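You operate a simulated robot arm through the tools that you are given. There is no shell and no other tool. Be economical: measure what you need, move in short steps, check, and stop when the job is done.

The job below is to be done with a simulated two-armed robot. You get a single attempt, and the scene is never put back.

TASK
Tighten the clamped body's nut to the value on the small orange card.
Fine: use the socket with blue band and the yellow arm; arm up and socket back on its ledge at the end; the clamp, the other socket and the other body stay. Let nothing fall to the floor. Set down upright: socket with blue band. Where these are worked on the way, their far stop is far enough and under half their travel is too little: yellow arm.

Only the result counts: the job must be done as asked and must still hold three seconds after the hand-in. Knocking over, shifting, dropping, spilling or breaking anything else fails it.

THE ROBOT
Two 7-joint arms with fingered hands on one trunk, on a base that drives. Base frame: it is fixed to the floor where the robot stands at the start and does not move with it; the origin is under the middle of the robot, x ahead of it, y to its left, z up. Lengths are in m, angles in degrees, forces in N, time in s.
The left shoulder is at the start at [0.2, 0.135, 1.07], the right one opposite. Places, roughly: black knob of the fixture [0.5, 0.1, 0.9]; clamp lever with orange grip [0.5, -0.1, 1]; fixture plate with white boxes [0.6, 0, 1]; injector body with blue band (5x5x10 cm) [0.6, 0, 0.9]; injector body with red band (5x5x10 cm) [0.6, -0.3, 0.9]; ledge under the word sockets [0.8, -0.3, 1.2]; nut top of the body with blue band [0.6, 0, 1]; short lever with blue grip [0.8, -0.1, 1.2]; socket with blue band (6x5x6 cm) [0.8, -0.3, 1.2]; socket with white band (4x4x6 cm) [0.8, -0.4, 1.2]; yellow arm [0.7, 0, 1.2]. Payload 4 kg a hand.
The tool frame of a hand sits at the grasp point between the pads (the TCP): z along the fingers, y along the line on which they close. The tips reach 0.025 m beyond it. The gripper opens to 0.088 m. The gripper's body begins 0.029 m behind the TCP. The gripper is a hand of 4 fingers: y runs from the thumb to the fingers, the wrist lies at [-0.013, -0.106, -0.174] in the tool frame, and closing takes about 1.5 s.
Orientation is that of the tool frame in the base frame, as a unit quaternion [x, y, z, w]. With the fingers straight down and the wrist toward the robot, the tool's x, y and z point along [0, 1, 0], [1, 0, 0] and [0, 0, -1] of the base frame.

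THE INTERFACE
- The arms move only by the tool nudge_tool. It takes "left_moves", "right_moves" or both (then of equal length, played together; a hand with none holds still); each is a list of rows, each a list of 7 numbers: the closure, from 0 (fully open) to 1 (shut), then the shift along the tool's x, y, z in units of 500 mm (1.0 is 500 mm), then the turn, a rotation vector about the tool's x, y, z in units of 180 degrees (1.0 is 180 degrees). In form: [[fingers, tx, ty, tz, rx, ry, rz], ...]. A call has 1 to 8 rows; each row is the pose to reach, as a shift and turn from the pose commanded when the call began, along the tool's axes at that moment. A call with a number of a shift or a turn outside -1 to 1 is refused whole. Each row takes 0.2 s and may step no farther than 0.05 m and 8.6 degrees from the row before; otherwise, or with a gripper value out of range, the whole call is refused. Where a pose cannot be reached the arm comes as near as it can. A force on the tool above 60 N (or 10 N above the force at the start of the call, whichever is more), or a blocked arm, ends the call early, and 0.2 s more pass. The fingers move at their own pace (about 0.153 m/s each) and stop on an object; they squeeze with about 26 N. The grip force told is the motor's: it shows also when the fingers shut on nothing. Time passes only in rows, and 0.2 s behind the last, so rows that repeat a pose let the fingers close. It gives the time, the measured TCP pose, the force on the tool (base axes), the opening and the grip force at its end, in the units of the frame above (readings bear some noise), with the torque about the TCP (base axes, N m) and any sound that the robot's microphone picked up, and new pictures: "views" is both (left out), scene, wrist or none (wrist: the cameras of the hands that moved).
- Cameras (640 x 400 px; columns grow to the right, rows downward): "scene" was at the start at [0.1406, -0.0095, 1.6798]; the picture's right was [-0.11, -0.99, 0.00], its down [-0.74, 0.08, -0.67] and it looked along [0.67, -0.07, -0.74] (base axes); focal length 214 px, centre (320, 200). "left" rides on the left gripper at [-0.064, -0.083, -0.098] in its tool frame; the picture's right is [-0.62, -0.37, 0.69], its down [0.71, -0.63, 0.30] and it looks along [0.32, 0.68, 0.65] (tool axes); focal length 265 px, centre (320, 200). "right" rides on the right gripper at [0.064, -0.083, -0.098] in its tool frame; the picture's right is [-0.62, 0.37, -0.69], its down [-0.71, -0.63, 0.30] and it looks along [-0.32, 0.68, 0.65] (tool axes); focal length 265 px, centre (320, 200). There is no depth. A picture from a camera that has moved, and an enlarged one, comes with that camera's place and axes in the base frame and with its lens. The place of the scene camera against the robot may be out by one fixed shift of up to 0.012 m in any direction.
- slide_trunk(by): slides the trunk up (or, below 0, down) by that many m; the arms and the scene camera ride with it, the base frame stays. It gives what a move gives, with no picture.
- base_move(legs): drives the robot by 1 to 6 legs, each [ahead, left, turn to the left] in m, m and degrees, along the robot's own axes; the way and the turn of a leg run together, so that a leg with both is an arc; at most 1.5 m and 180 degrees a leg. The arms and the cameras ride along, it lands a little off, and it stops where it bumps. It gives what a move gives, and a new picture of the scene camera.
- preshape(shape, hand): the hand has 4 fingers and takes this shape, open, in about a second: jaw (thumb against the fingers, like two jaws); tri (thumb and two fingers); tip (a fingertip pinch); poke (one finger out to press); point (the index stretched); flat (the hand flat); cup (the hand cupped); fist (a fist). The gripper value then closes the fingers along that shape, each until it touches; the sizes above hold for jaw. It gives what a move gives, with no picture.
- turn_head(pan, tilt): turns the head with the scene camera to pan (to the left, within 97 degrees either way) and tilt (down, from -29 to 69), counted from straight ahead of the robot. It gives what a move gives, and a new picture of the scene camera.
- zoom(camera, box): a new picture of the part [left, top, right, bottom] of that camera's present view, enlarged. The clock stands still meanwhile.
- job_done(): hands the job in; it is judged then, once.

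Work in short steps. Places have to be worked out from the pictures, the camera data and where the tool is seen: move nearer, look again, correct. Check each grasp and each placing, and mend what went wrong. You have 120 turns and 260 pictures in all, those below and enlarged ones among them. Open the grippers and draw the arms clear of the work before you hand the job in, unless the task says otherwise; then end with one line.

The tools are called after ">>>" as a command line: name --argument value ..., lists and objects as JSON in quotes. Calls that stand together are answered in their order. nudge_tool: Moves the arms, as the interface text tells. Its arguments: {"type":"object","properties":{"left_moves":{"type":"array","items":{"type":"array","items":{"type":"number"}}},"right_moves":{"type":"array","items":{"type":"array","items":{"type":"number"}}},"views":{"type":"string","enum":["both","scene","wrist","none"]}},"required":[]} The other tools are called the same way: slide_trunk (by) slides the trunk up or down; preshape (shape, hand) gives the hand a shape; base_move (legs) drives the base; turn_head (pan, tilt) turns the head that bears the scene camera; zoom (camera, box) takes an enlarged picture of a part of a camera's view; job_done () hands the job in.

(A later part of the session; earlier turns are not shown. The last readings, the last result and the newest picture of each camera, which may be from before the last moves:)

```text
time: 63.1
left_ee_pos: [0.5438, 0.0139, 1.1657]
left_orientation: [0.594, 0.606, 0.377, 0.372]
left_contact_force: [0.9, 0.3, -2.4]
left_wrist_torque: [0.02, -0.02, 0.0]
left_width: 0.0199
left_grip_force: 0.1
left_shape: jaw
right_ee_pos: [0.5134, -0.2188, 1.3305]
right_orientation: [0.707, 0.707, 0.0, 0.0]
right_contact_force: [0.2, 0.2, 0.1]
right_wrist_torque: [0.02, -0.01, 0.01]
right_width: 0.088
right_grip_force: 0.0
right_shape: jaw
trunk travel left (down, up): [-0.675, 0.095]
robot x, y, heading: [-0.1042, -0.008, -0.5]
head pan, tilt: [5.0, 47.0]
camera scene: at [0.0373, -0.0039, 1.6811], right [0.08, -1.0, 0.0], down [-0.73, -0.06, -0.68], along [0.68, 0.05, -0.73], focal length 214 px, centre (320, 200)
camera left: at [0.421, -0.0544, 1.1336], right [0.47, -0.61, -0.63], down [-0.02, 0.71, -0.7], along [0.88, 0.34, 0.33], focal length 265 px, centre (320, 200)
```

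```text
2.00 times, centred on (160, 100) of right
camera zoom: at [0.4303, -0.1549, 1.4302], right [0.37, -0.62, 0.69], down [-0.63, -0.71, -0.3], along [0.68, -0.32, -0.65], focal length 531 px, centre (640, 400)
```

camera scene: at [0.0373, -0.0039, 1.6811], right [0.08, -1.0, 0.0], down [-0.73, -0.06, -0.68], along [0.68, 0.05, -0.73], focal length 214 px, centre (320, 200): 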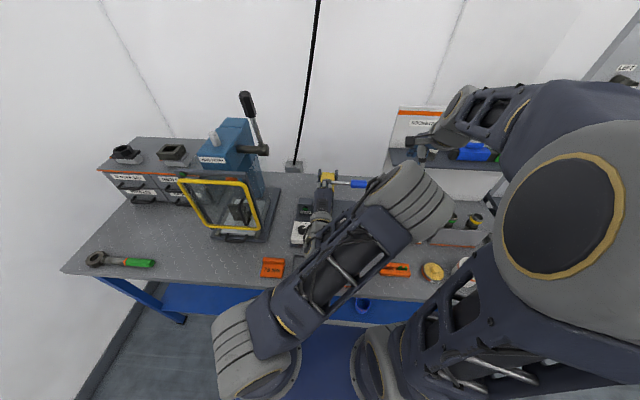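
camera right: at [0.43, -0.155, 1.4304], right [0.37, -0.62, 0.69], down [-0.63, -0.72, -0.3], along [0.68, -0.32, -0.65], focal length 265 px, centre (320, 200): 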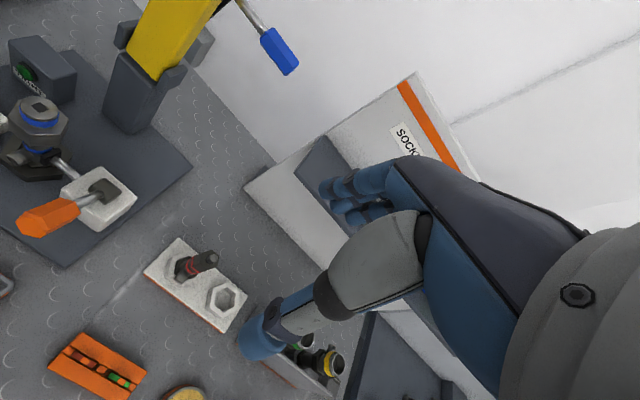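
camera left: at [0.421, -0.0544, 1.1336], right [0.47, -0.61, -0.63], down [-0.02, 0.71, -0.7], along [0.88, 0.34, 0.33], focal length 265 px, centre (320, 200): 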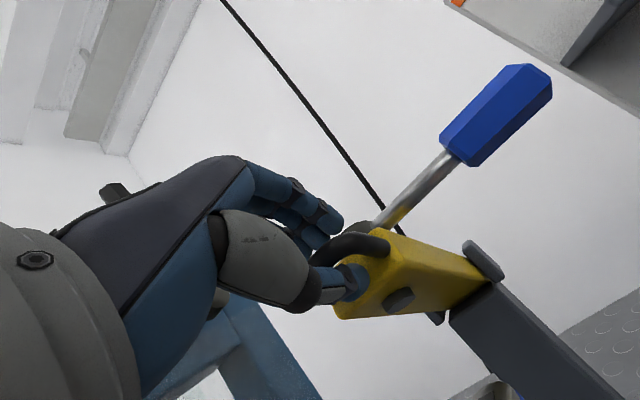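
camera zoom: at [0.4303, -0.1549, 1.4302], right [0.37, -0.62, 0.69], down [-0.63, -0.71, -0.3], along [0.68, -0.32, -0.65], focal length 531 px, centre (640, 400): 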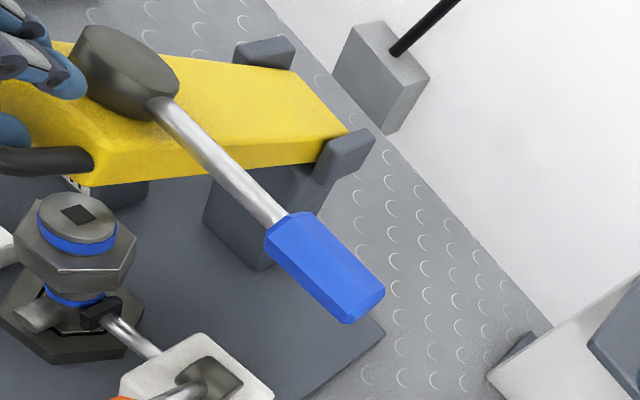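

The lever sits on a boss over the drive axis, so it will swing horizontally once the arm is down. I'll continue to about 88° with the hand pitching only half as much.

>>> nudge_tool --left_moves '[[0.78, 0, -0.0654, 0.0046, -0.03, 0, 0], [0.78, 0, -0.1295, 0.0182, -0.055, 0, 0], [0.78, 0, -0.176, 0.034, -0.08, 0, 0]]' --views "both"

>>> zoom --camera "right" --box '[0, 0, 320, 200]'

```text
time: 63.9
left_ee_pos: [0.5202, 0.0115, 1.078]
left_orientation: [0.542, 0.554, 0.45, 0.444]
left_contact_force: [-0.5, -0.5, -0.6]
left_wrist_torque: [0.01, 0.01, 0.03]
left_width: 0.02
left_grip_force: 0.1
left_shape: jaw
right_ee_pos: [0.5134, -0.2211, 1.3317]
right_orientation: [0.707, 0.707, 0.0, 0.0]
right_contact_force: [0.4, -0.6, 0.6]
right_wrist_torque: [-0.02, 0.01, 0.02]
right_width: 0.0882
right_grip_force: 0.1
right_shape: jaw
trunk travel left (down, up): [-0.675, 0.095]
robot x, y, heading: [-0.1077, -0.0076, -0.5]
head pan, tilt: [5.0, 47.0]
camera scene: at [0.0373, -0.004, 1.6812], right [0.08, -1.0, 0.0], down [-0.73, -0.06, -0.68], along [0.68, 0.05, -0.73], focal length 214 px, centre (320, 200)
camera left: at [0.409, -0.0555, 1.0162], right [0.61, -0.61, -0.5], down [0.16, 0.71, -0.68], along [0.77, 0.34, 0.54], focal length 265 px, centre (320, 200)
```

scene: 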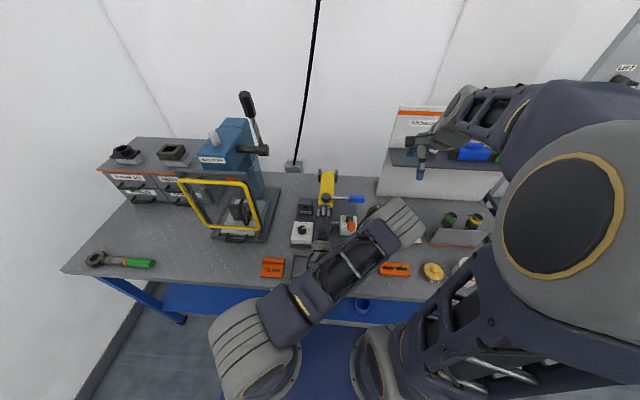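
left: 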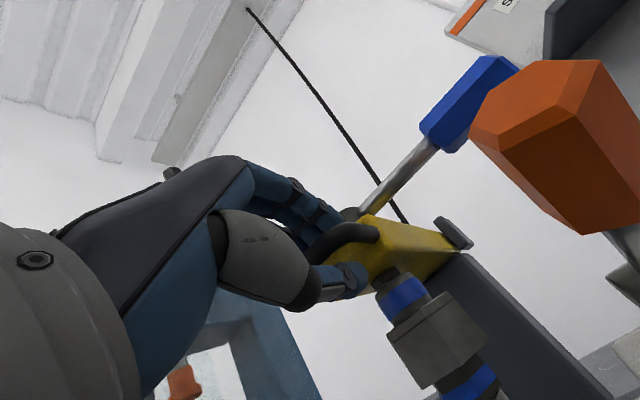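

```text
2.00 times, centred on (160, 100) of right
camera zoom: at [0.4304, -0.1551, 1.4303], right [0.37, -0.62, 0.69], down [-0.63, -0.71, -0.3], along [0.68, -0.32, -0.65], focal length 531 px, centre (640, 400)
```

zoom: 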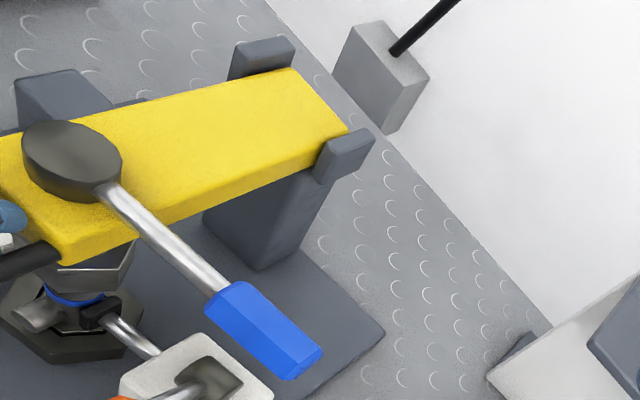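

The arm is down on the socket. I'll press down a little to feel the stop.

>>> nudge_tool --left_moves '[[0.78, 0, -0.012, 0.0025, 0, 0, 0], [0.78, 0, -0.024, 0.005, 0, 0, 0], [0.78, 0, -0.036, 0.0075, 0, 0, 0]]' --views "none"

>>> zoom --camera "right" --box '[0, 0, 320, 200]'

>>> zoom --camera "left" --box '[280, 180, 520, 400]'

```text
time: 64.7
left_ee_pos: [0.5213, 0.012, 1.0623]
left_orientation: [0.542, 0.554, 0.45, 0.444]
left_contact_force: [-3.7, -1.7, 7.0]
left_wrist_torque: [0.19, -0.21, 0.07]
left_width: 0.0195
left_grip_force: 0.0
left_shape: jaw
right_ee_pos: [0.5135, -0.2213, 1.3328]
right_orientation: [0.707, 0.707, -0.001, 0.001]
right_contact_force: [0.4, 0.6, 0.1]
right_wrist_torque: [-0.02, -0.01, 0.03]
right_width: 0.0878
right_grip_force: 0.0
right_shape: jaw
trunk travel left (down, up): [-0.675, 0.095]
robot x, y, heading: [-0.1031, -0.013, -0.4]
head pan, tilt: [5.0, 47.0]
```

```text
2.00 times, centred on (160, 100) of right
camera zoom: at [0.4302, -0.1553, 1.4304], right [0.37, -0.62, 0.69], down [-0.63, -0.71, -0.3], along [0.68, -0.32, -0.65], focal length 531 px, centre (640, 400)
```

zoom: 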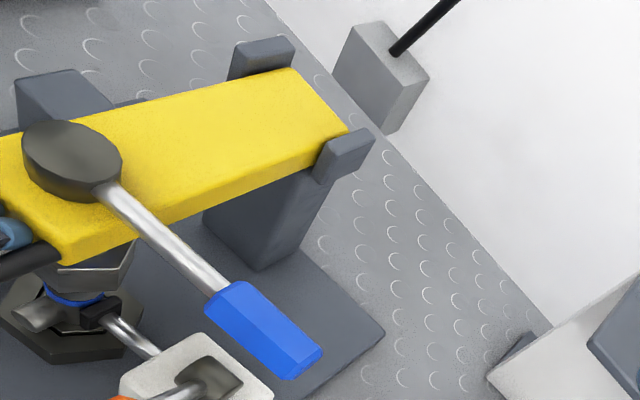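

```text
1.82 times, centred on (400, 290) of left
camera zoom: at [0.4104, -0.0557, 0.9994], right [0.62, -0.61, -0.5], down [0.16, 0.72, -0.68], along [0.77, 0.34, 0.54], focal length 483 px, centre (174, 36)
```

zoom: 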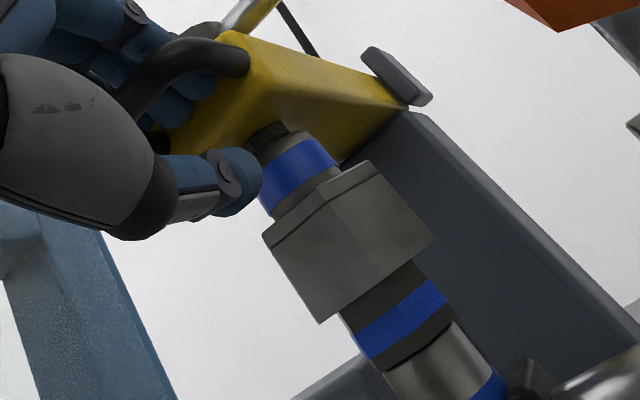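

The arm is at its stop with the drive on the socket. I'll release the loop and back the left hand straight out, keeping an eye on whether the arm stays down.

>>> nudge_tool --left_moves '[[0.5, 0, 0, 0, 0, 0, 0], [0.2, 0, 0.01, 0, 0, 0, 0], [0.1, 0, 0.02, -0.04, 0, 0, 0], [0.1, 0, 0.02, -0.12, 0, 0, 0], [0.1, 0, 0.04, -0.18, 0, 0, 0], [0.1, 0.02, 0.12, -0.2, 0, 0, 0], [0.1, 0.06, 0.2, -0.2, 0.03, 0, 0]]' --views "both"

>>> zoom --camera "right" --box '[0, 0, 320, 200]'

```text
time: 66.3
left_ee_pos: [0.5054, 0.0135, 1.138]
left_orientation: [0.563, 0.574, 0.423, 0.417]
left_contact_force: [-0.5, 0.4, 0.8]
left_wrist_torque: [0.01, -0.01, 0.03]
left_width: 0.0793
left_grip_force: 0.1
left_shape: jaw
left hand out of reach, approached as far as the arm can: row 5, 6, 7
right_ee_pos: [0.5138, -0.2207, 1.3308]
right_orientation: [0.707, 0.707, 0.0, 0.0]
right_contact_force: [0.8, -0.7, -0.4]
right_wrist_torque: [0.04, 0.02, -0.05]
right_width: 0.088
right_grip_force: 0.0
right_shape: jaw
trunk travel left (down, up): [-0.675, 0.095]
robot x, y, heading: [-0.1044, -0.0074, -0.7]
head pan, tilt: [5.0, 47.0]
camera scene: at [0.0375, -0.0045, 1.681], right [0.08, -1.0, 0.0], down [-0.73, -0.06, -0.68], along [0.68, 0.05, -0.73], focal length 214 px, centre (320, 200)
camera left: at [0.3897, -0.0545, 1.0876], right [0.56, -0.61, -0.55], down [0.09, 0.71, -0.69], along [0.82, 0.34, 0.46], focal length 265 px, centre (320, 200)
```

scene: 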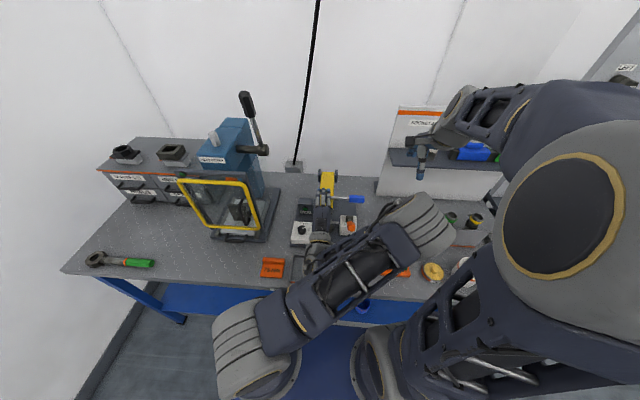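
left: 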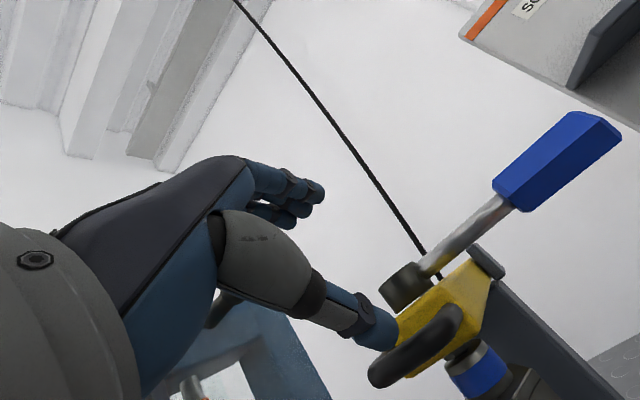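

```text
2.00 times, centred on (160, 100) of right
camera zoom: at [0.4304, -0.1556, 1.4301], right [0.37, -0.62, 0.69], down [-0.63, -0.71, -0.3], along [0.68, -0.32, -0.65], focal length 531 px, centre (640, 400)
```

zoom: 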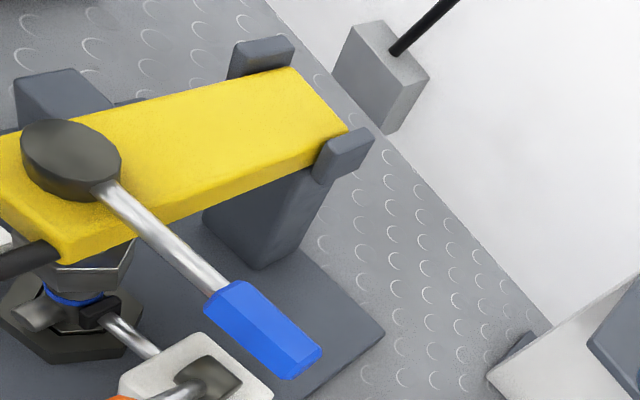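

The arm stays down. Raising the left hand up and away to the left while un-pitching.

>>> nudge_tool --left_moves '[[0.1, 0, 0.09, -0.03, 0.04, 0, 0], [0.1, 0, 0.18, -0.06, 0.085, 0, 0], [0.1, 0, 0.27, -0.085, 0.13, 0, 0], [0.1, 0.06, 0.34, -0.105, 0.175, 0, 0], [0.1, 0.15, 0.36, -0.11, 0.22, 0, 0], [0.1, 0.24, 0.36, -0.11, 0.265, 0, 0], [0.1, 0.33, 0.36, -0.11, 0.31, 0, 0], [0.1, 0.38, 0.36, -0.11, 0.355, 0, 0]]' --views "both"

```text
time: 68.1
left_ee_pos: [0.5012, 0.2015, 1.3247]
left_orientation: [0.699, 0.711, 0.054, 0.055]
left_contact_force: [-0.3, -0.6, 0.5]
left_wrist_torque: [-0.01, 0.0, 0.02]
left_width: 0.0789
left_grip_force: 0.0
left_shape: jaw
left hand out of reach, approached as far as the arm can: row 1, 2, 3
right_ee_pos: [0.5138, -0.2203, 1.3313]
right_orientation: [0.707, 0.707, -0.001, 0.0]
right_contact_force: [-0.8, -0.5, 0.2]
right_wrist_torque: [0.03, -0.05, -0.01]
right_width: 0.0879
right_grip_force: 0.1
right_shape: jaw
trunk travel left (down, up): [-0.675, 0.095]
robot x, y, heading: [-0.103, -0.0071, -0.7]
head pan, tilt: [5.0, 47.0]
camera scene: at [0.0372, -0.0042, 1.6811], right [0.08, -1.0, 0.0], down [-0.73, -0.06, -0.68], along [0.68, 0.05, -0.73], focal length 214 px, centre (320, 200)
camera left: at [0.4057, 0.134, 1.4091], right [-0.25, -0.63, -0.74], down [-0.59, 0.7, -0.4], along [0.77, 0.34, -0.54], focal length 265 px, centre (320, 200)
```

scene: 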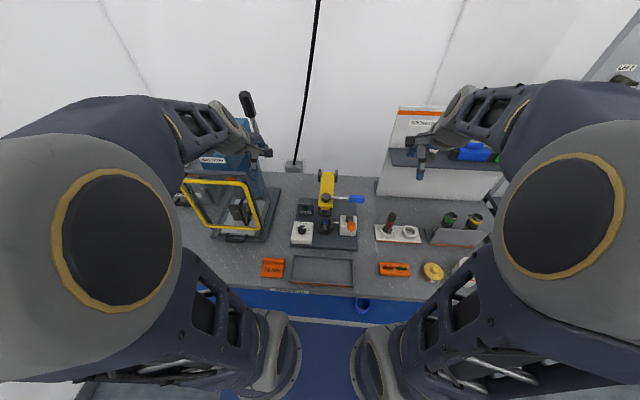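
left: 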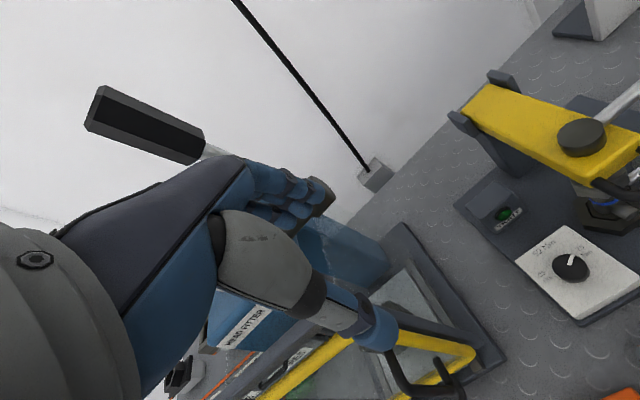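

Clear view now. Zooming in on the lever and clamp handle.

>>> zoom --camera "scene" --box '[285, 160, 385, 250]'

>>> zoom --camera "right" --box '[0, 40, 240, 260]'

```text
4.44 times, centred on (335, 205) of scene
camera zoom: at [0.0372, -0.0042, 1.6811], right [0.08, -1.0, 0.0], down [-0.73, -0.06, -0.68], along [0.68, 0.05, -0.73], focal length 953 px, centre (253, 178)
```

zoom: 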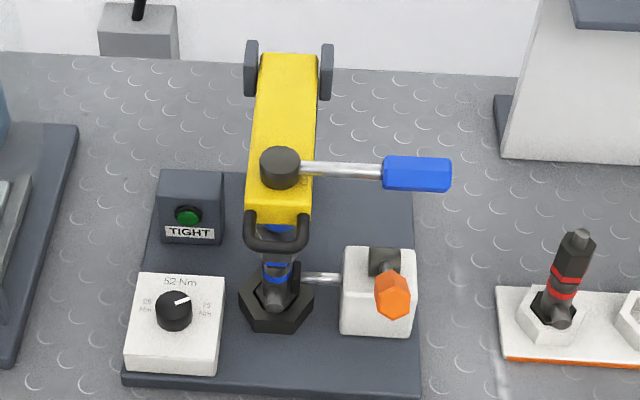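

```text
1.82 times, centred on (120, 150) of right
camera zoom: at [0.4303, -0.1552, 1.4302], right [0.37, -0.62, 0.69], down [-0.63, -0.71, -0.3], along [0.68, -0.32, -0.65], focal length 483 px, centre (684, 291)
```

zoom: 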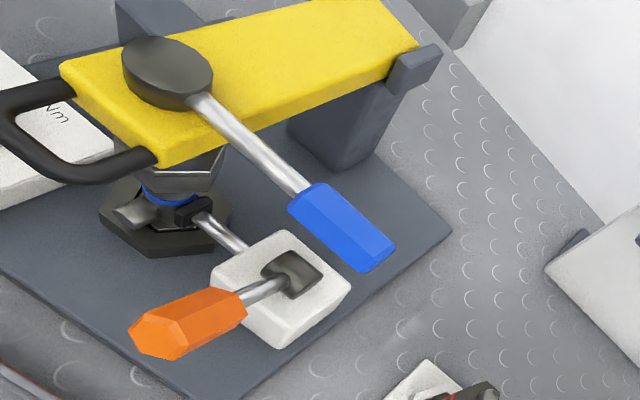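

The boss is at about (0.574, 0.013) and the lever grip at about (0.575, −0.095, 1.112). I'll bring the closed right hand down behind the lever on its far side, well above the clamp handle.

>>> nudge_tool --right_moves '[[0.5, 0.04, 0.08, 0, 0, 0, 0], [1, 0.08, 0.16, 0, 0, 0, 0], [1, 0.16, 0.21, 0, 0, 0, 0], [1, 0.24, 0.256, 0.0, 0, 0, 0], [1, 0.24, 0.256, 0.09, 0, 0, 0], [1, 0.24, 0.256, 0.18, 0, 0, 0], [1, 0.24, 0.256, 0.27, 0, 0, 0], [1, 0.24, 0.256, 0.33, 0, 0, 0]]' --views "both"

>>> zoom --camera "scene" --box '[285, 150, 385, 240]'

>>> zoom --camera "left" --box '[440, 50, 640, 250]'

```text
time: 69.9
left_ee_pos: [0.5015, 0.2015, 1.3258]
left_orientation: [0.699, 0.711, 0.056, 0.056]
left_contact_force: [1.5, -0.7, 0.5]
left_wrist_torque: [-0.02, 0.01, 0.0]
left_width: 0.0791
left_grip_force: 0.0
left_shape: jaw
right_ee_pos: [0.6416, -0.0998, 1.1662]
right_orientation: [0.708, 0.707, 0.0, 0.0]
right_contact_force: [-0.2, 0.2, 0.4]
right_wrist_torque: [-0.03, -0.03, -0.02]
right_width: 0.0
right_grip_force: 26.0
right_shape: jaw
trunk travel left (down, up): [-0.675, 0.095]
robot x, y, heading: [-0.1048, -0.0093, -0.4]
head pan, tilt: [5.0, 47.0]
camera scene: at [0.0373, -0.0041, 1.6811], right [0.08, -1.0, 0.0], down [-0.73, -0.06, -0.68], along [0.68, 0.05, -0.73], focal length 214 px, centre (320, 200)
camera right: at [0.559, -0.034, 1.2651], right [0.37, -0.62, 0.69], down [-0.63, -0.71, -0.3], along [0.68, -0.32, -0.65], focal length 265 px, centre (320, 200)
```

scene: 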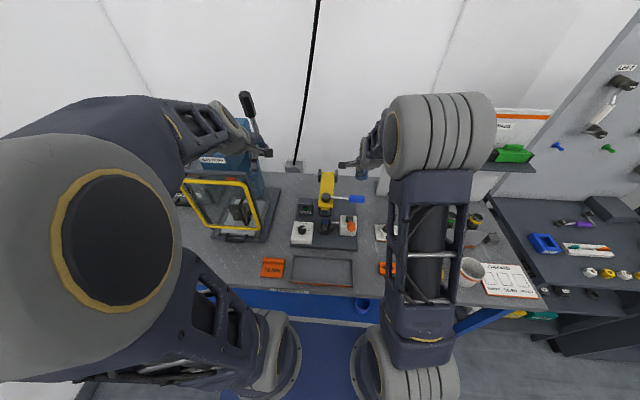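
right: 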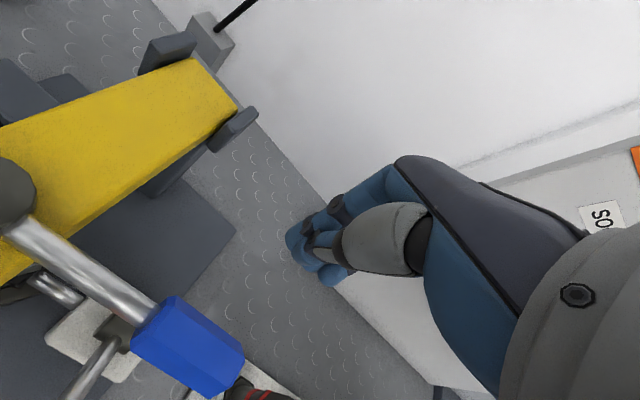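

```text
4.44 times, centred on (335, 195) of scene
camera zoom: at [0.0373, -0.0041, 1.6811], right [0.08, -1.0, 0.0], down [-0.73, -0.06, -0.68], along [0.68, 0.05, -0.73], focal length 953 px, centre (253, 222)
```

zoom: 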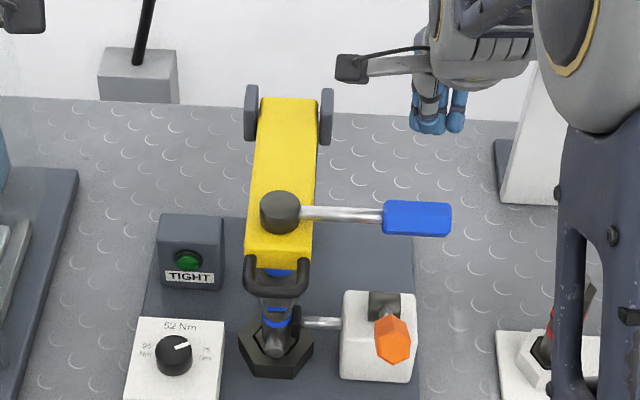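

```text
2.00 times, centred on (540, 150) of left
camera zoom: at [0.4059, 0.1337, 1.4089], right [-0.24, -0.63, -0.74], down [-0.59, 0.7, -0.4], along [0.77, 0.34, -0.54], focal length 531 px, centre (-120, 300)
```

zoom: 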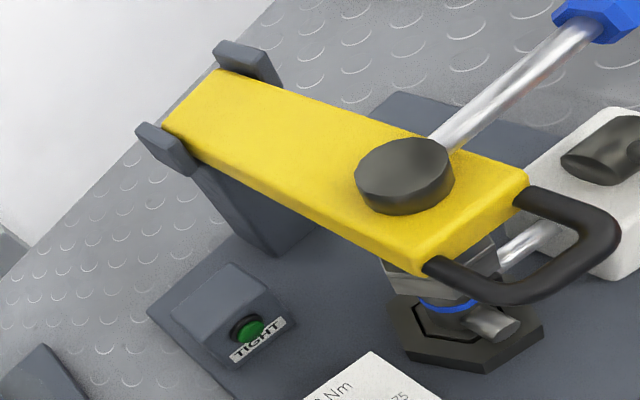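

The hand is positioned behind the lever. Lowering to lever height.

>>> nudge_tool --right_moves '[[1, 0, 0, 0.05, 0, 0, 0], [1, 0, 0, 0.106, 0, 0, 0]]' --views "wrist"

>>> zoom --camera "scene" --box '[285, 150, 385, 240]'

```text
time: 70.5
left_ee_pos: [0.5008, 0.2012, 1.3244]
left_orientation: [0.699, 0.711, 0.054, 0.057]
left_contact_force: [-0.2, -0.1, -0.2]
left_wrist_torque: [-0.03, -0.04, 0.0]
left_width: 0.0793
left_grip_force: 0.1
left_shape: jaw
right_ee_pos: [0.6426, -0.0982, 1.1128]
right_orientation: [0.708, 0.706, 0.001, 0.001]
right_contact_force: [-0.4, 0.2, 0.2]
right_wrist_torque: [0.01, 0.01, -0.01]
right_width: 0.0
right_grip_force: 26.3
right_shape: jaw
trunk travel left (down, up): [-0.675, 0.095]
robot x, y, heading: [-0.1043, -0.009, -0.8]
head pan, tilt: [5.0, 47.0]
camera right: at [0.5582, -0.0341, 1.2113], right [0.37, -0.62, 0.69], down [-0.63, -0.71, -0.3], along [0.68, -0.32, -0.65], focal length 265 px, centre (320, 200)
```

right: 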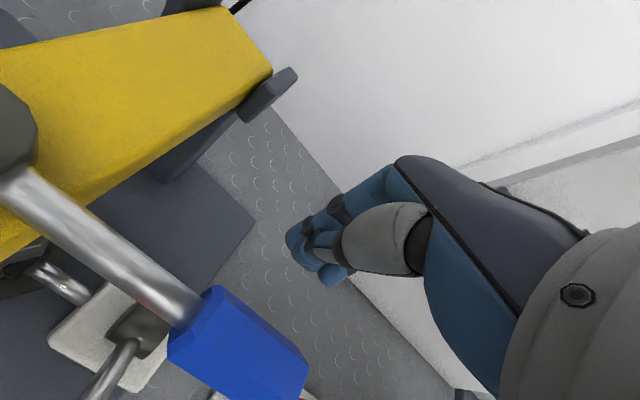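

```text
4.44 times, centred on (335, 195) of scene
camera zoom: at [0.0373, -0.0041, 1.6811], right [0.08, -1.0, 0.0], down [-0.73, -0.06, -0.68], along [0.68, 0.05, -0.73], focal length 953 px, centre (253, 222)
```

zoom: 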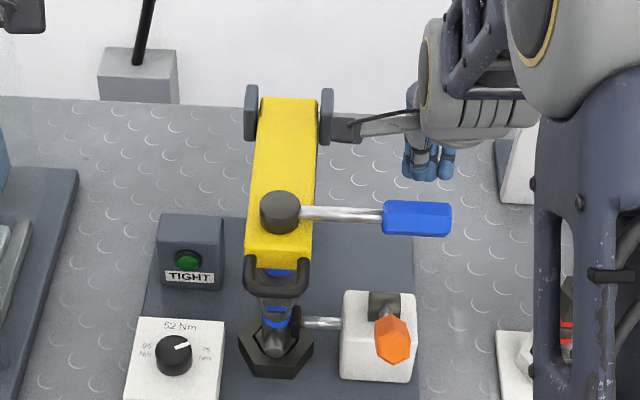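

Pulling the lever toward the robot (clockwise), the first 30°, while watching force and sound.

>>> nudge_tool --right_moves '[[1, 0.004, -0.06, 0, 0, 0, 0], [1, 0.0, -0.1, 0, 0, 0, 0], [1, -0.003, -0.14, 0, 0, 0, 0], [1, 0, -0.18, 0, 0, 0, 0]]' --views "wrist"

>>> zoom --camera "scene" --box '[285, 150, 385, 240]'

```text
time: 71.5
left_ee_pos: [0.5013, 0.2009, 1.3243]
left_orientation: [0.698, 0.711, 0.054, 0.056]
left_contact_force: [0.5, 0.2, -0.7]
left_wrist_torque: [0.02, -0.01, -0.04]
left_width: 0.0789
left_grip_force: 0.0
left_shape: jaw
right_ee_pos: [0.5501, -0.0993, 1.1123]
right_orientation: [0.707, 0.708, 0.0, 0.0]
right_contact_force: [1.8, 0.3, 0.0]
right_wrist_torque: [0.0, 0.02, 0.02]
right_width: 0.0
right_grip_force: 25.3
right_shape: jaw
trunk travel left (down, up): [-0.675, 0.095]
robot x, y, heading: [-0.1044, -0.0095, -0.4]
head pan, tilt: [5.0, 47.0]
camera right: at [0.4671, -0.0343, 1.2113], right [0.37, -0.62, 0.69], down [-0.63, -0.71, -0.3], along [0.68, -0.32, -0.65], focal length 265 px, centre (320, 200)
```

right: 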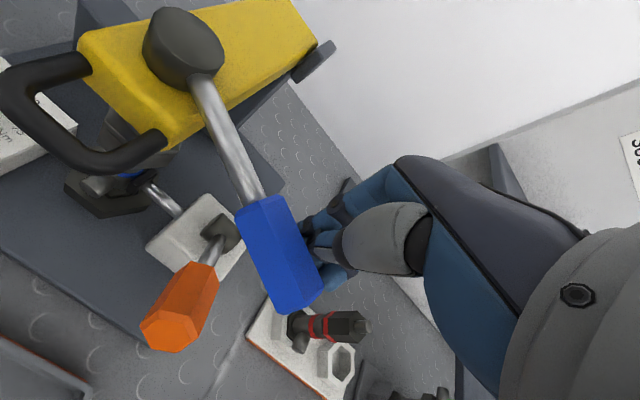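

```text
4.44 times, centred on (335, 195) of scene
camera zoom: at [0.0378, -0.0041, 1.681], right [0.08, -1.0, 0.0], down [-0.73, -0.06, -0.68], along [0.68, 0.05, -0.73], focal length 953 px, centre (253, 222)
```

zoom: 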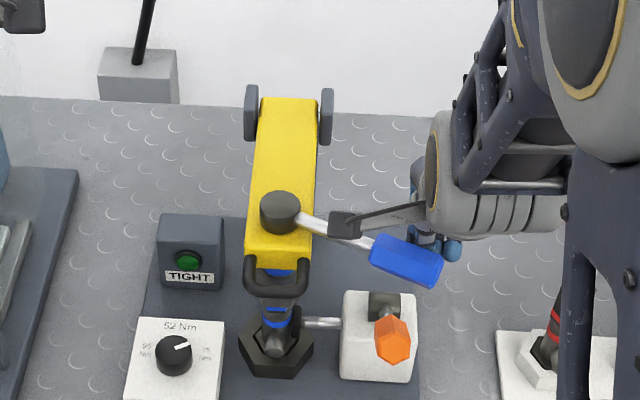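

The lever moves easily. Continuing along the arc to about 60–70°.

>>> nudge_tool --right_moves '[[1, 0.01, -0.03, 0, 0, 0, 0], [1, 0.025, -0.06, 0, 0, 0, 0], [1, 0.05, -0.1, 0, 0, 0, 0], [1, 0.09, -0.135, 0, 0, 0, 0]]' --views "wrist"

>>> zoom --camera "scene" --box '[285, 150, 385, 240]'

```text
time: 72.5
left_ee_pos: [0.5015, 0.1992, 1.3239]
left_orientation: [0.699, 0.711, 0.055, 0.057]
left_contact_force: [0.6, -0.2, 0.1]
left_wrist_torque: [0.01, -0.01, 0.0]
left_width: 0.079
left_grip_force: 0.1
left_shape: jaw
right_ee_pos: [0.4878, -0.0661, 1.1143]
right_orientation: [0.713, 0.701, 0.003, 0.003]
right_contact_force: [24.1, -42.5, 0.4]
right_wrist_torque: [-0.64, -0.34, -0.48]
right_width: 0.0
right_grip_force: 26.0
right_shape: jaw
trunk travel left (down, up): [-0.675, 0.095]
robot x, y, heading: [-0.1052, -0.0083, -0.3]
head pan, tilt: [5.0, 47.0]
camera right: at [0.4047, 0.0003, 1.213], right [0.35, -0.62, 0.7], down [-0.64, -0.7, -0.31], along [0.68, -0.34, -0.65], focal length 265 px, centre (320, 200)
```

right: 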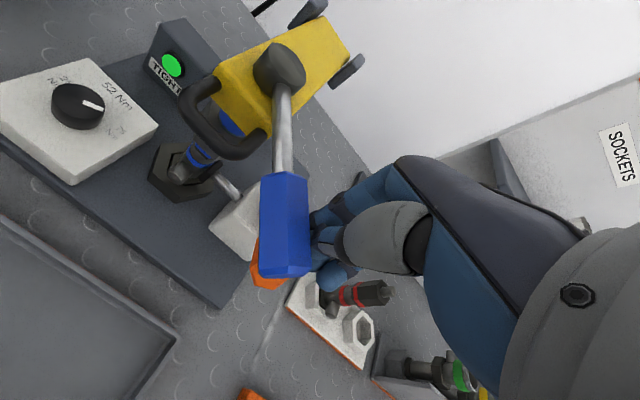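

```text
4.44 times, centred on (335, 195) of scene
camera zoom: at [0.0388, -0.0064, 1.681], right [0.08, -1.0, 0.0], down [-0.73, -0.06, -0.68], along [0.68, 0.05, -0.73], focal length 953 px, centre (253, 222)
```

zoom: 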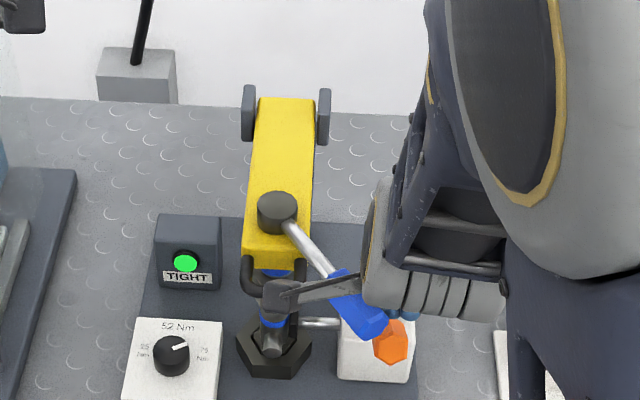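

The TIGHT lamp is lit and the lever is at its stop. Backing off at once and lifting clear.

>>> nudge_tool --right_moves '[[1, -0.04, 0.03, 0, 0, 0, 0], [1, -0.1, 0.06, 0, 0, 0, 0], [1, -0.1, 0.06, -0.08, 0, 0, 0], [1, -0.1, 0.06, -0.17, 0, 0, 0], [1, -0.17, 0.06, -0.23, 0, 0, 0], [0.5, -0.25, 0.04, -0.26, 0, 0, 0], [0, -0.33, 0.02, -0.28, 0, 0, 0]]' --views "wrist"

>>> zoom --camera "scene" --box '[285, 150, 385, 240]'

```text
time: 74.1
left_ee_pos: [0.5011, 0.2009, 1.3259]
left_orientation: [0.699, 0.711, 0.054, 0.056]
left_contact_force: [0.0, 0.7, -0.2]
left_wrist_torque: [0.01, 0.0, 0.0]
left_width: 0.079
left_grip_force: 0.0
left_shape: jaw
right_ee_pos: [0.4901, -0.2196, 1.2518]
right_orientation: [0.707, 0.707, 0.001, -0.001]
right_contact_force: [0.7, -0.8, -0.2]
right_wrist_torque: [0.0, -0.01, 0.01]
right_width: 0.0877
right_grip_force: 0.1
right_shape: jaw
trunk travel left (down, up): [-0.675, 0.095]
robot x, y, heading: [-0.1031, -0.0087, -0.5]
head pan, tilt: [5.0, 47.0]
camera right: at [0.4072, -0.155, 1.3506], right [0.37, -0.62, 0.69], down [-0.63, -0.71, -0.3], along [0.68, -0.32, -0.65], focal length 265 px, centre (320, 200)
```

right: 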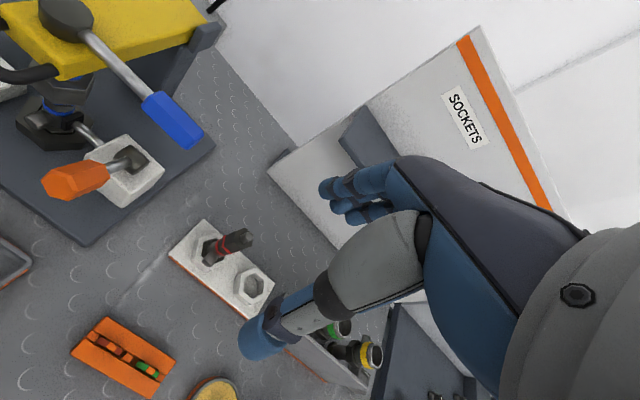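

```text
4.44 times, centred on (335, 195) of scene
camera zoom: at [0.0377, -0.0037, 1.681], right [0.08, -1.0, 0.0], down [-0.73, -0.06, -0.68], along [0.68, 0.05, -0.73], focal length 953 px, centre (253, 222)
```

zoom: 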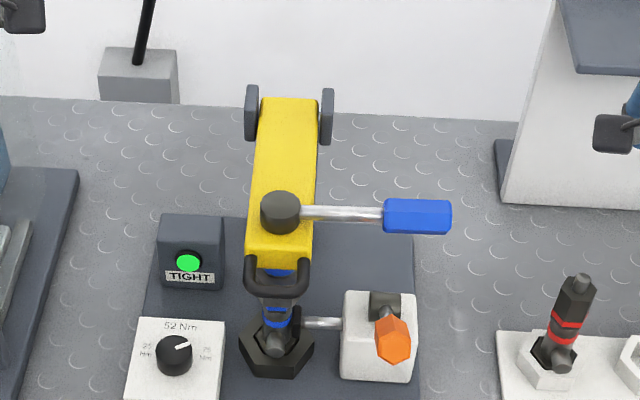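

The lever sprang back and the lamp stays lit. To raise the arm I need more room near the body for the pitched left hand, so I'll back the base off 0.06 m.

>>> base_move --legs '[[-0.06, 0, 0]]'

```text
time: 75.0
left_ee_pos: [0.4423, 0.2016, 1.323]
left_orientation: [0.699, 0.711, 0.055, 0.056]
left_contact_force: [0.3, 0.1, 0.3]
left_wrist_torque: [0.02, 0.02, 0.01]
left_width: 0.0792
left_grip_force: 0.1
left_shape: jaw
right_ee_pos: [0.4318, -0.2183, 1.2529]
right_orientation: [0.707, 0.708, 0.0, -0.001]
right_contact_force: [0.1, -0.3, 0.1]
right_wrist_torque: [0.0, 0.0, 0.0]
right_width: 0.0882
right_grip_force: 0.2
right_shape: jaw
trunk travel left (down, up): [-0.675, 0.095]
robot x, y, heading: [-0.161, -0.0112, -0.7]
head pan, tilt: [5.0, 47.0]
camera scene: at [-0.0213, -0.0034, 1.681], right [0.08, -1.0, 0.0], down [-0.73, -0.06, -0.68], along [0.68, 0.05, -0.73], focal length 214 px, centre (320, 200)
```

scene: 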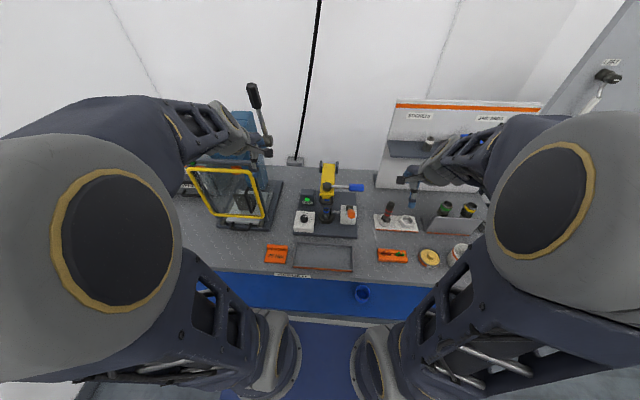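

Moving the left hand to a pitched pose in front of the loop, while parking the right hand higher and further out.

>>> nudge_tool --left_moves '[[0, -0.047, -0.0055, 0.05, -0.042, 0, 0], [0, -0.094, -0.011, 0.1, -0.085, 0, 0], [0, -0.142, -0.0165, 0.155, -0.127, 0, 0], [0, -0.189, -0.022, 0.21, -0.17, 0, 0], [0, -0.236, -0.0275, 0.265, -0.212, 0, 0], [0, -0.283, -0.033, 0.325, -0.254, 0, 0], [0, -0.331, -0.0385, 0.385, -0.297, 0, 0], [0, -0.378, -0.044, 0.44, -0.339, 0, 0]]' --right_moves '[[0, -0.03, 0, -0.03, 0, 0, 0], [0, -0.06, 0, -0.06, 0, 0, 0], [0, -0.09, 0, -0.09, 0, 0, 0], [0, -0.12, 0, -0.12, 0, 0, 0], [0, -0.15, 0, -0.15, 0, 0, 0], [0, -0.18, 0, -0.18, 0, 0, 0], [0, -0.21, 0, -0.21, 0, 0, 0], [0, -0.24, 0, -0.24, 0, 0, 0]]' --views "both"

```text
time: 76.8
left_ee_pos: [0.4798, 0.105, 1.1337]
left_orientation: [0.581, 0.591, 0.397, 0.394]
left_contact_force: [0.3, -0.2, 0.3]
left_wrist_torque: [0.05, -0.03, 0.01]
left_width: 0.0877
left_grip_force: 0.1
left_shape: jaw
left hand out of reach, approached as far as the arm can: row 3, 4, 5, 6, 7, 8
right_ee_pos: [0.4312, -0.3368, 1.3716]
right_orientation: [0.707, 0.707, -0.001, 0.0]
right_contact_force: [0.6, 0.3, 0.4]
right_wrist_torque: [0.01, 0.03, 0.03]
right_width: 0.088
right_grip_force: 0.0
right_shape: jaw
trunk travel left (down, up): [-0.675, 0.095]
robot x, y, heading: [-0.1635, -0.0093, -0.3]
head pan, tilt: [5.0, 47.0]
camera scene: at [-0.0212, -0.0036, 1.6811], right [0.08, -1.0, 0.0], down [-0.73, -0.06, -0.68], along [0.68, 0.05, -0.73], focal length 214 px, centre (320, 200)
camera right: at [0.3486, -0.2732, 1.471], right [0.37, -0.62, 0.69], down [-0.63, -0.71, -0.3], along [0.68, -0.32, -0.66], focal length 265 px, centre (320, 200)
camera left: at [0.3602, 0.0373, 1.0941], right [0.51, -0.61, -0.6], down [0.04, 0.71, -0.7], along [0.86, 0.34, 0.39], focal length 265 px, centre (320, 200)
```

scene: 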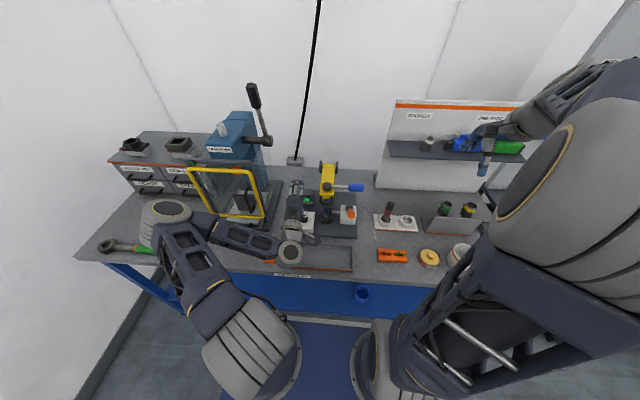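
right: 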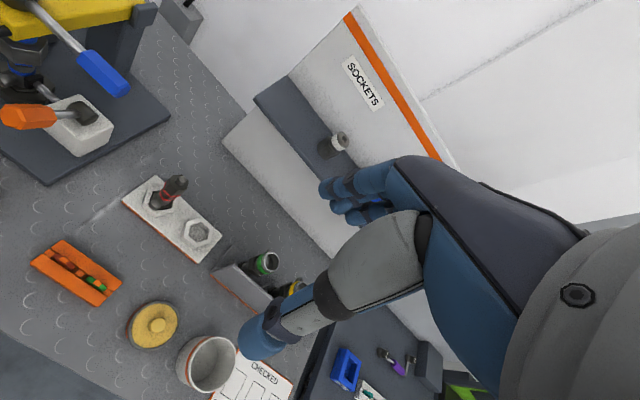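
left: 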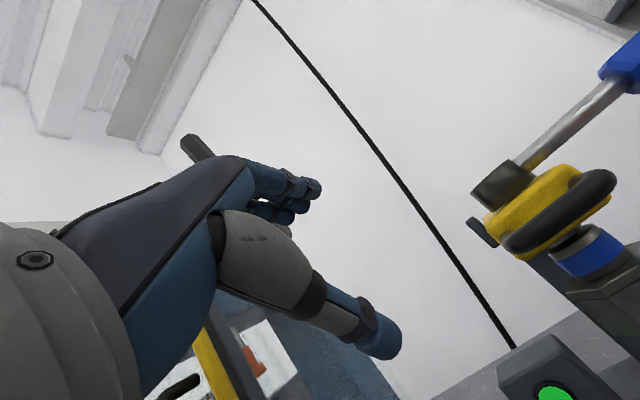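

That approach folded the elbow outward and ran out of reach. I'll undo it and re-approach the way the hand came down before, along the arc from above with the elbow inboard.

>>> nudge_tool --left_moves '[[0, 0, 0.046, -0.018, 0.044, 0, 0], [0, 0, 0.092, -0.037, 0.0875, 0, 0], [0, 0, 0.139, -0.056, 0.131, 0, 0], [0, 0, 0.185, -0.075, 0.175, 0, 0], [0, 0, 0.232, -0.094, 0.219, 0, 0], [0, 0, 0.278, -0.112, 0.262, 0, 0], [0, 0, 0.325, -0.131, 0.306, 0, 0], [0, 0, 0.371, -0.15, 0.35, 0, 0]]' --views "none"

```text
time: 78.6
left_ee_pos: [0.4747, 0.1091, 1.3407]
left_orientation: [0.699, 0.712, 0.044, 0.044]
left_contact_force: [0.0, -0.7, -0.1]
left_wrist_torque: [0.01, -0.02, -0.01]
left_width: 0.088
left_grip_force: 0.1
left_shape: jaw
left hand out of reach, approached as far as the arm can: row 1, 2, 3, 4
right_ee_pos: [0.4315, -0.3375, 1.3719]
right_orientation: [0.707, 0.707, -0.001, 0.0]
right_contact_force: [0.1, 0.4, 1.2]
right_wrist_torque: [-0.03, 0.04, 0.0]
right_width: 0.088
right_grip_force: 0.1
right_shape: jaw
trunk travel left (down, up): [-0.675, 0.095]
robot x, y, heading: [-0.165, -0.0078, -0.7]
head pan, tilt: [5.0, 47.0]
```

Next: move over the centreline, pitched 25°, on an enlarged arc around the pivot.

>>> nudge_tool --left_moves '[[0, -0.048, 0.077, 0.0, 0, 0, 0], [0, -0.096, 0.154, 0.0, 0, 0, 0], [0, -0.144, 0.231, 0.03, -0.02, 0, 0], [0, -0.192, 0.308, 0.067, -0.06, 0, 0], [0, -0.192, 0.308, 0.067, -0.1, 0, 0]]' --views "scene"

```text
time: 79.8
left_ee_pos: [0.5485, -0.0003, 1.387]
left_orientation: [0.684, 0.696, 0.155, 0.153]
left_contact_force: [-0.2, -0.3, 0.9]
left_wrist_torque: [0.04, -0.02, -0.01]
left_width: 0.0878
left_grip_force: 0.1
left_shape: jaw
left hand out of reach, approached as far as the arm can: row 3, 4, 5
right_ee_pos: [0.4293, -0.3424, 1.3731]
right_orientation: [0.709, 0.706, 0.001, 0.0]
right_contact_force: [-0.3, -0.8, 0.6]
right_wrist_torque: [-0.02, -0.03, 0.02]
right_width: 0.0879
right_grip_force: 0.1
right_shape: jaw
trunk travel left (down, up): [-0.675, 0.095]
robot x, y, heading: [-0.1647, -0.0072, -0.6]
head pan, tilt: [5.0, 47.0]
camera scene: at [-0.0229, -0.0054, 1.6815], right [0.08, -1.0, 0.0], down [-0.73, -0.06, -0.68], along [0.68, 0.05, -0.73], focal length 214 px, centre (320, 200)
```

scene: 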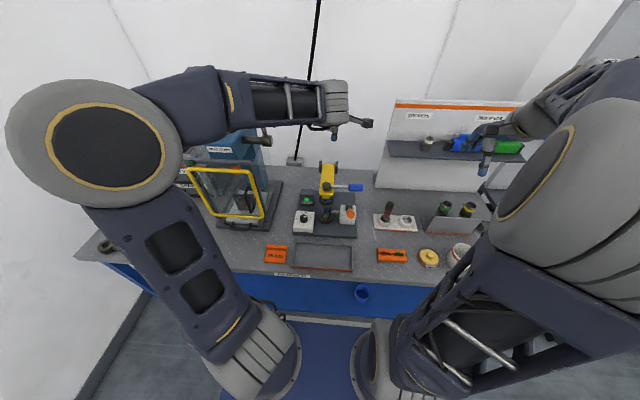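

The elbow config is stuck outboard. I'll return to the original neutral pose, and then go forward over the arm as I did the first time.

>>> nudge_tool --left_moves '[[0, 0.08, -0.023, 0.0, 0.028, 0, 0], [0, 0.16, -0.045, 0.0, 0.056, 0, 0], [0, 0.24, -0.068, 0.005, 0.083, 0, 0], [0, 0.32, -0.09, 0.007, 0.111, 0, 0], [0, 0.4, -0.113, 0.007, 0.139, 0, 0]]' --views "none"

>>> nudge_tool --left_moves '[[0, -0.03, 0.06, -0.02, 0, 0, 0], [0, -0.06, 0.12, -0.04, 0, 0, 0], [0, -0.09, 0.18, -0.06, 0, 0, 0], [0, -0.12, 0.24, -0.08, 0, 0, 0], [0, -0.15, 0.3, -0.1, 0, 0, 0], [0, -0.18, 0.36, -0.1, 0, 0, 0], [0, -0.21, 0.42, -0.1, 0, 0, 0], [0, -0.24, 0.48, -0.1, 0, 0, 0]]' --views "scene"

```text
time: 81.0
left_ee_pos: [0.4952, 0.2018, 1.3574]
left_orientation: [0.701, 0.713, -0.001, 0.0]
left_contact_force: [0.0, -0.2, 0.7]
left_wrist_torque: [0.03, -0.01, 0.02]
left_width: 0.088
left_grip_force: 0.1
left_shape: jaw
right_ee_pos: [0.4316, -0.3379, 1.3723]
right_orientation: [0.706, 0.708, -0.002, -0.002]
right_contact_force: [-0.4, 0.2, 0.2]
right_wrist_torque: [0.0, 0.0, -0.02]
right_width: 0.0878
right_grip_force: 0.1
right_shape: jaw
trunk travel left (down, up): [-0.675, 0.095]
robot x, y, heading: [-0.1599, -0.0079, -0.6]
head pan, tilt: [5.0, 47.0]
```

```text
time: 82.8
left_ee_pos: [0.5942, 0.1641, 1.396]
left_orientation: [0.701, 0.714, -0.001, 0.003]
left_contact_force: [-0.2, -0.5, 0.6]
left_wrist_torque: [0.0, 0.03, 0.03]
left_width: 0.088
left_grip_force: 0.0
left_shape: jaw
left hand out of reach, approached as far as the arm can: row 4, 5, 6, 7, 8
right_ee_pos: [0.4321, -0.337, 1.3718]
right_orientation: [0.706, 0.708, -0.001, 0.0]
right_contact_force: [0.0, -0.7, -0.4]
right_wrist_torque: [0.02, -0.01, -0.01]
right_width: 0.0878
right_grip_force: 0.1
right_shape: jaw
trunk travel left (down, up): [-0.675, 0.095]
robot x, y, heading: [-0.161, -0.0125, -0.4]
head pan, tilt: [5.0, 47.0]
camera scene: at [-0.0214, -0.0034, 1.6811], right [0.08, -1.0, 0.0], down [-0.73, -0.06, -0.68], along [0.68, 0.05, -0.73], focal length 214 px, centre (320, 200)
```

scene: 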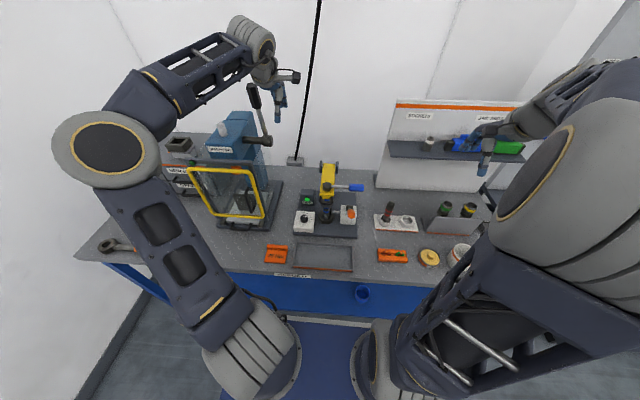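

The left arm's elbow posture blocks it. The right arm has a good posture over the nut, so I'll park the left arm and use the right hand to lift the yellow arm.

>>> nudge_tool --left_moves '[[0, 0.034, -0.047, 0, 0, 0, 0], [0, 0.067, -0.094, 0, 0, 0, 0], [0, 0.1, -0.14, 0, 0, 0, 0], [0, 0.134, -0.187, 0, 0, 0, 0], [0, 0.167, -0.234, 0, 0, 0, 0], [0, 0.2, -0.28, 0, 0, 0, 0], [0, 0.2, -0.28, 0, 0, 0, 0]]' --right_moves '[[0, 0.062, 0.034, 0, 0, 0, 0], [0, 0.124, 0.068, 0, 0, 0, 0], [0, 0.186, 0.1, 0, 0, 0, 0], [0, 0.248, 0.135, 0, 0, 0, 0], [0, 0.31, 0.17, 0, 0, 0, 0], [0, 0.372, 0.2, 0, 0, 0, 0], [0, 0.434, 0.236, 0, 0, 0, 0]]' --views "none"

>>> nudge_tool --right_moves '[[0, 0.08, 0.01, 0, 0, 0, 0], [0, 0.16, 0.02, 0, 0, 0, 0], [0, 0.24, 0.034, 0.02, -0.03, 0, 0], [0, 0.266, 0.034, 0.06, -0.07, 0, 0], [0, 0.266, 0.034, 0.1, -0.115, 0, 0]]' --views "scene"

```text
time: 84.4
left_ee_pos: [0.4485, 0.2543, 1.3904]
left_orientation: [0.701, 0.713, -0.001, 0.001]
left_contact_force: [-0.4, -0.6, -0.1]
left_wrist_torque: [0.01, 0.03, 0.01]
left_width: 0.0879
left_grip_force: 0.0
left_shape: jaw
right_ee_pos: [0.5516, -0.1213, 1.3713]
right_orientation: [0.707, 0.707, 0.0, -0.001]
right_contact_force: [0.1, 0.5, 0.4]
right_wrist_torque: [0.01, 0.01, -0.03]
right_width: 0.088
right_grip_force: 0.1
right_shape: jaw
trunk travel left (down, up): [-0.675, 0.095]
robot x, y, heading: [-0.1618, -0.006, -0.5]
head pan, tilt: [5.0, 47.0]
```

```text
time: 85.6
left_ee_pos: [0.4497, 0.2551, 1.3904]
left_orientation: [0.701, 0.713, -0.001, 0.001]
left_contact_force: [0.0, -0.3, 0.9]
left_wrist_torque: [-0.04, 0.02, 0.01]
left_width: 0.0881
left_grip_force: 0.1
left_shape: jaw
right_ee_pos: [0.5668, 0.0122, 1.3235]
right_orientation: [0.694, 0.697, 0.127, 0.126]
right_contact_force: [0.4, 0.6, -0.9]
right_wrist_torque: [0.01, -0.01, -0.02]
right_width: 0.088
right_grip_force: 0.0
right_shape: jaw
trunk travel left (down, up): [-0.675, 0.095]
robot x, y, heading: [-0.1627, -0.0049, -0.8]
head pan, tilt: [5.0, 47.0]
camera scene: at [-0.0213, -0.0035, 1.6811], right [0.08, -1.0, 0.0], down [-0.73, -0.06, -0.68], along [0.68, 0.05, -0.73], focal length 214 px, centre (320, 200)
```

scene: 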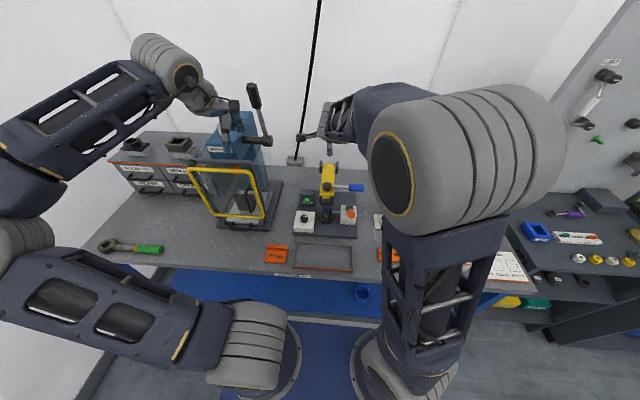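

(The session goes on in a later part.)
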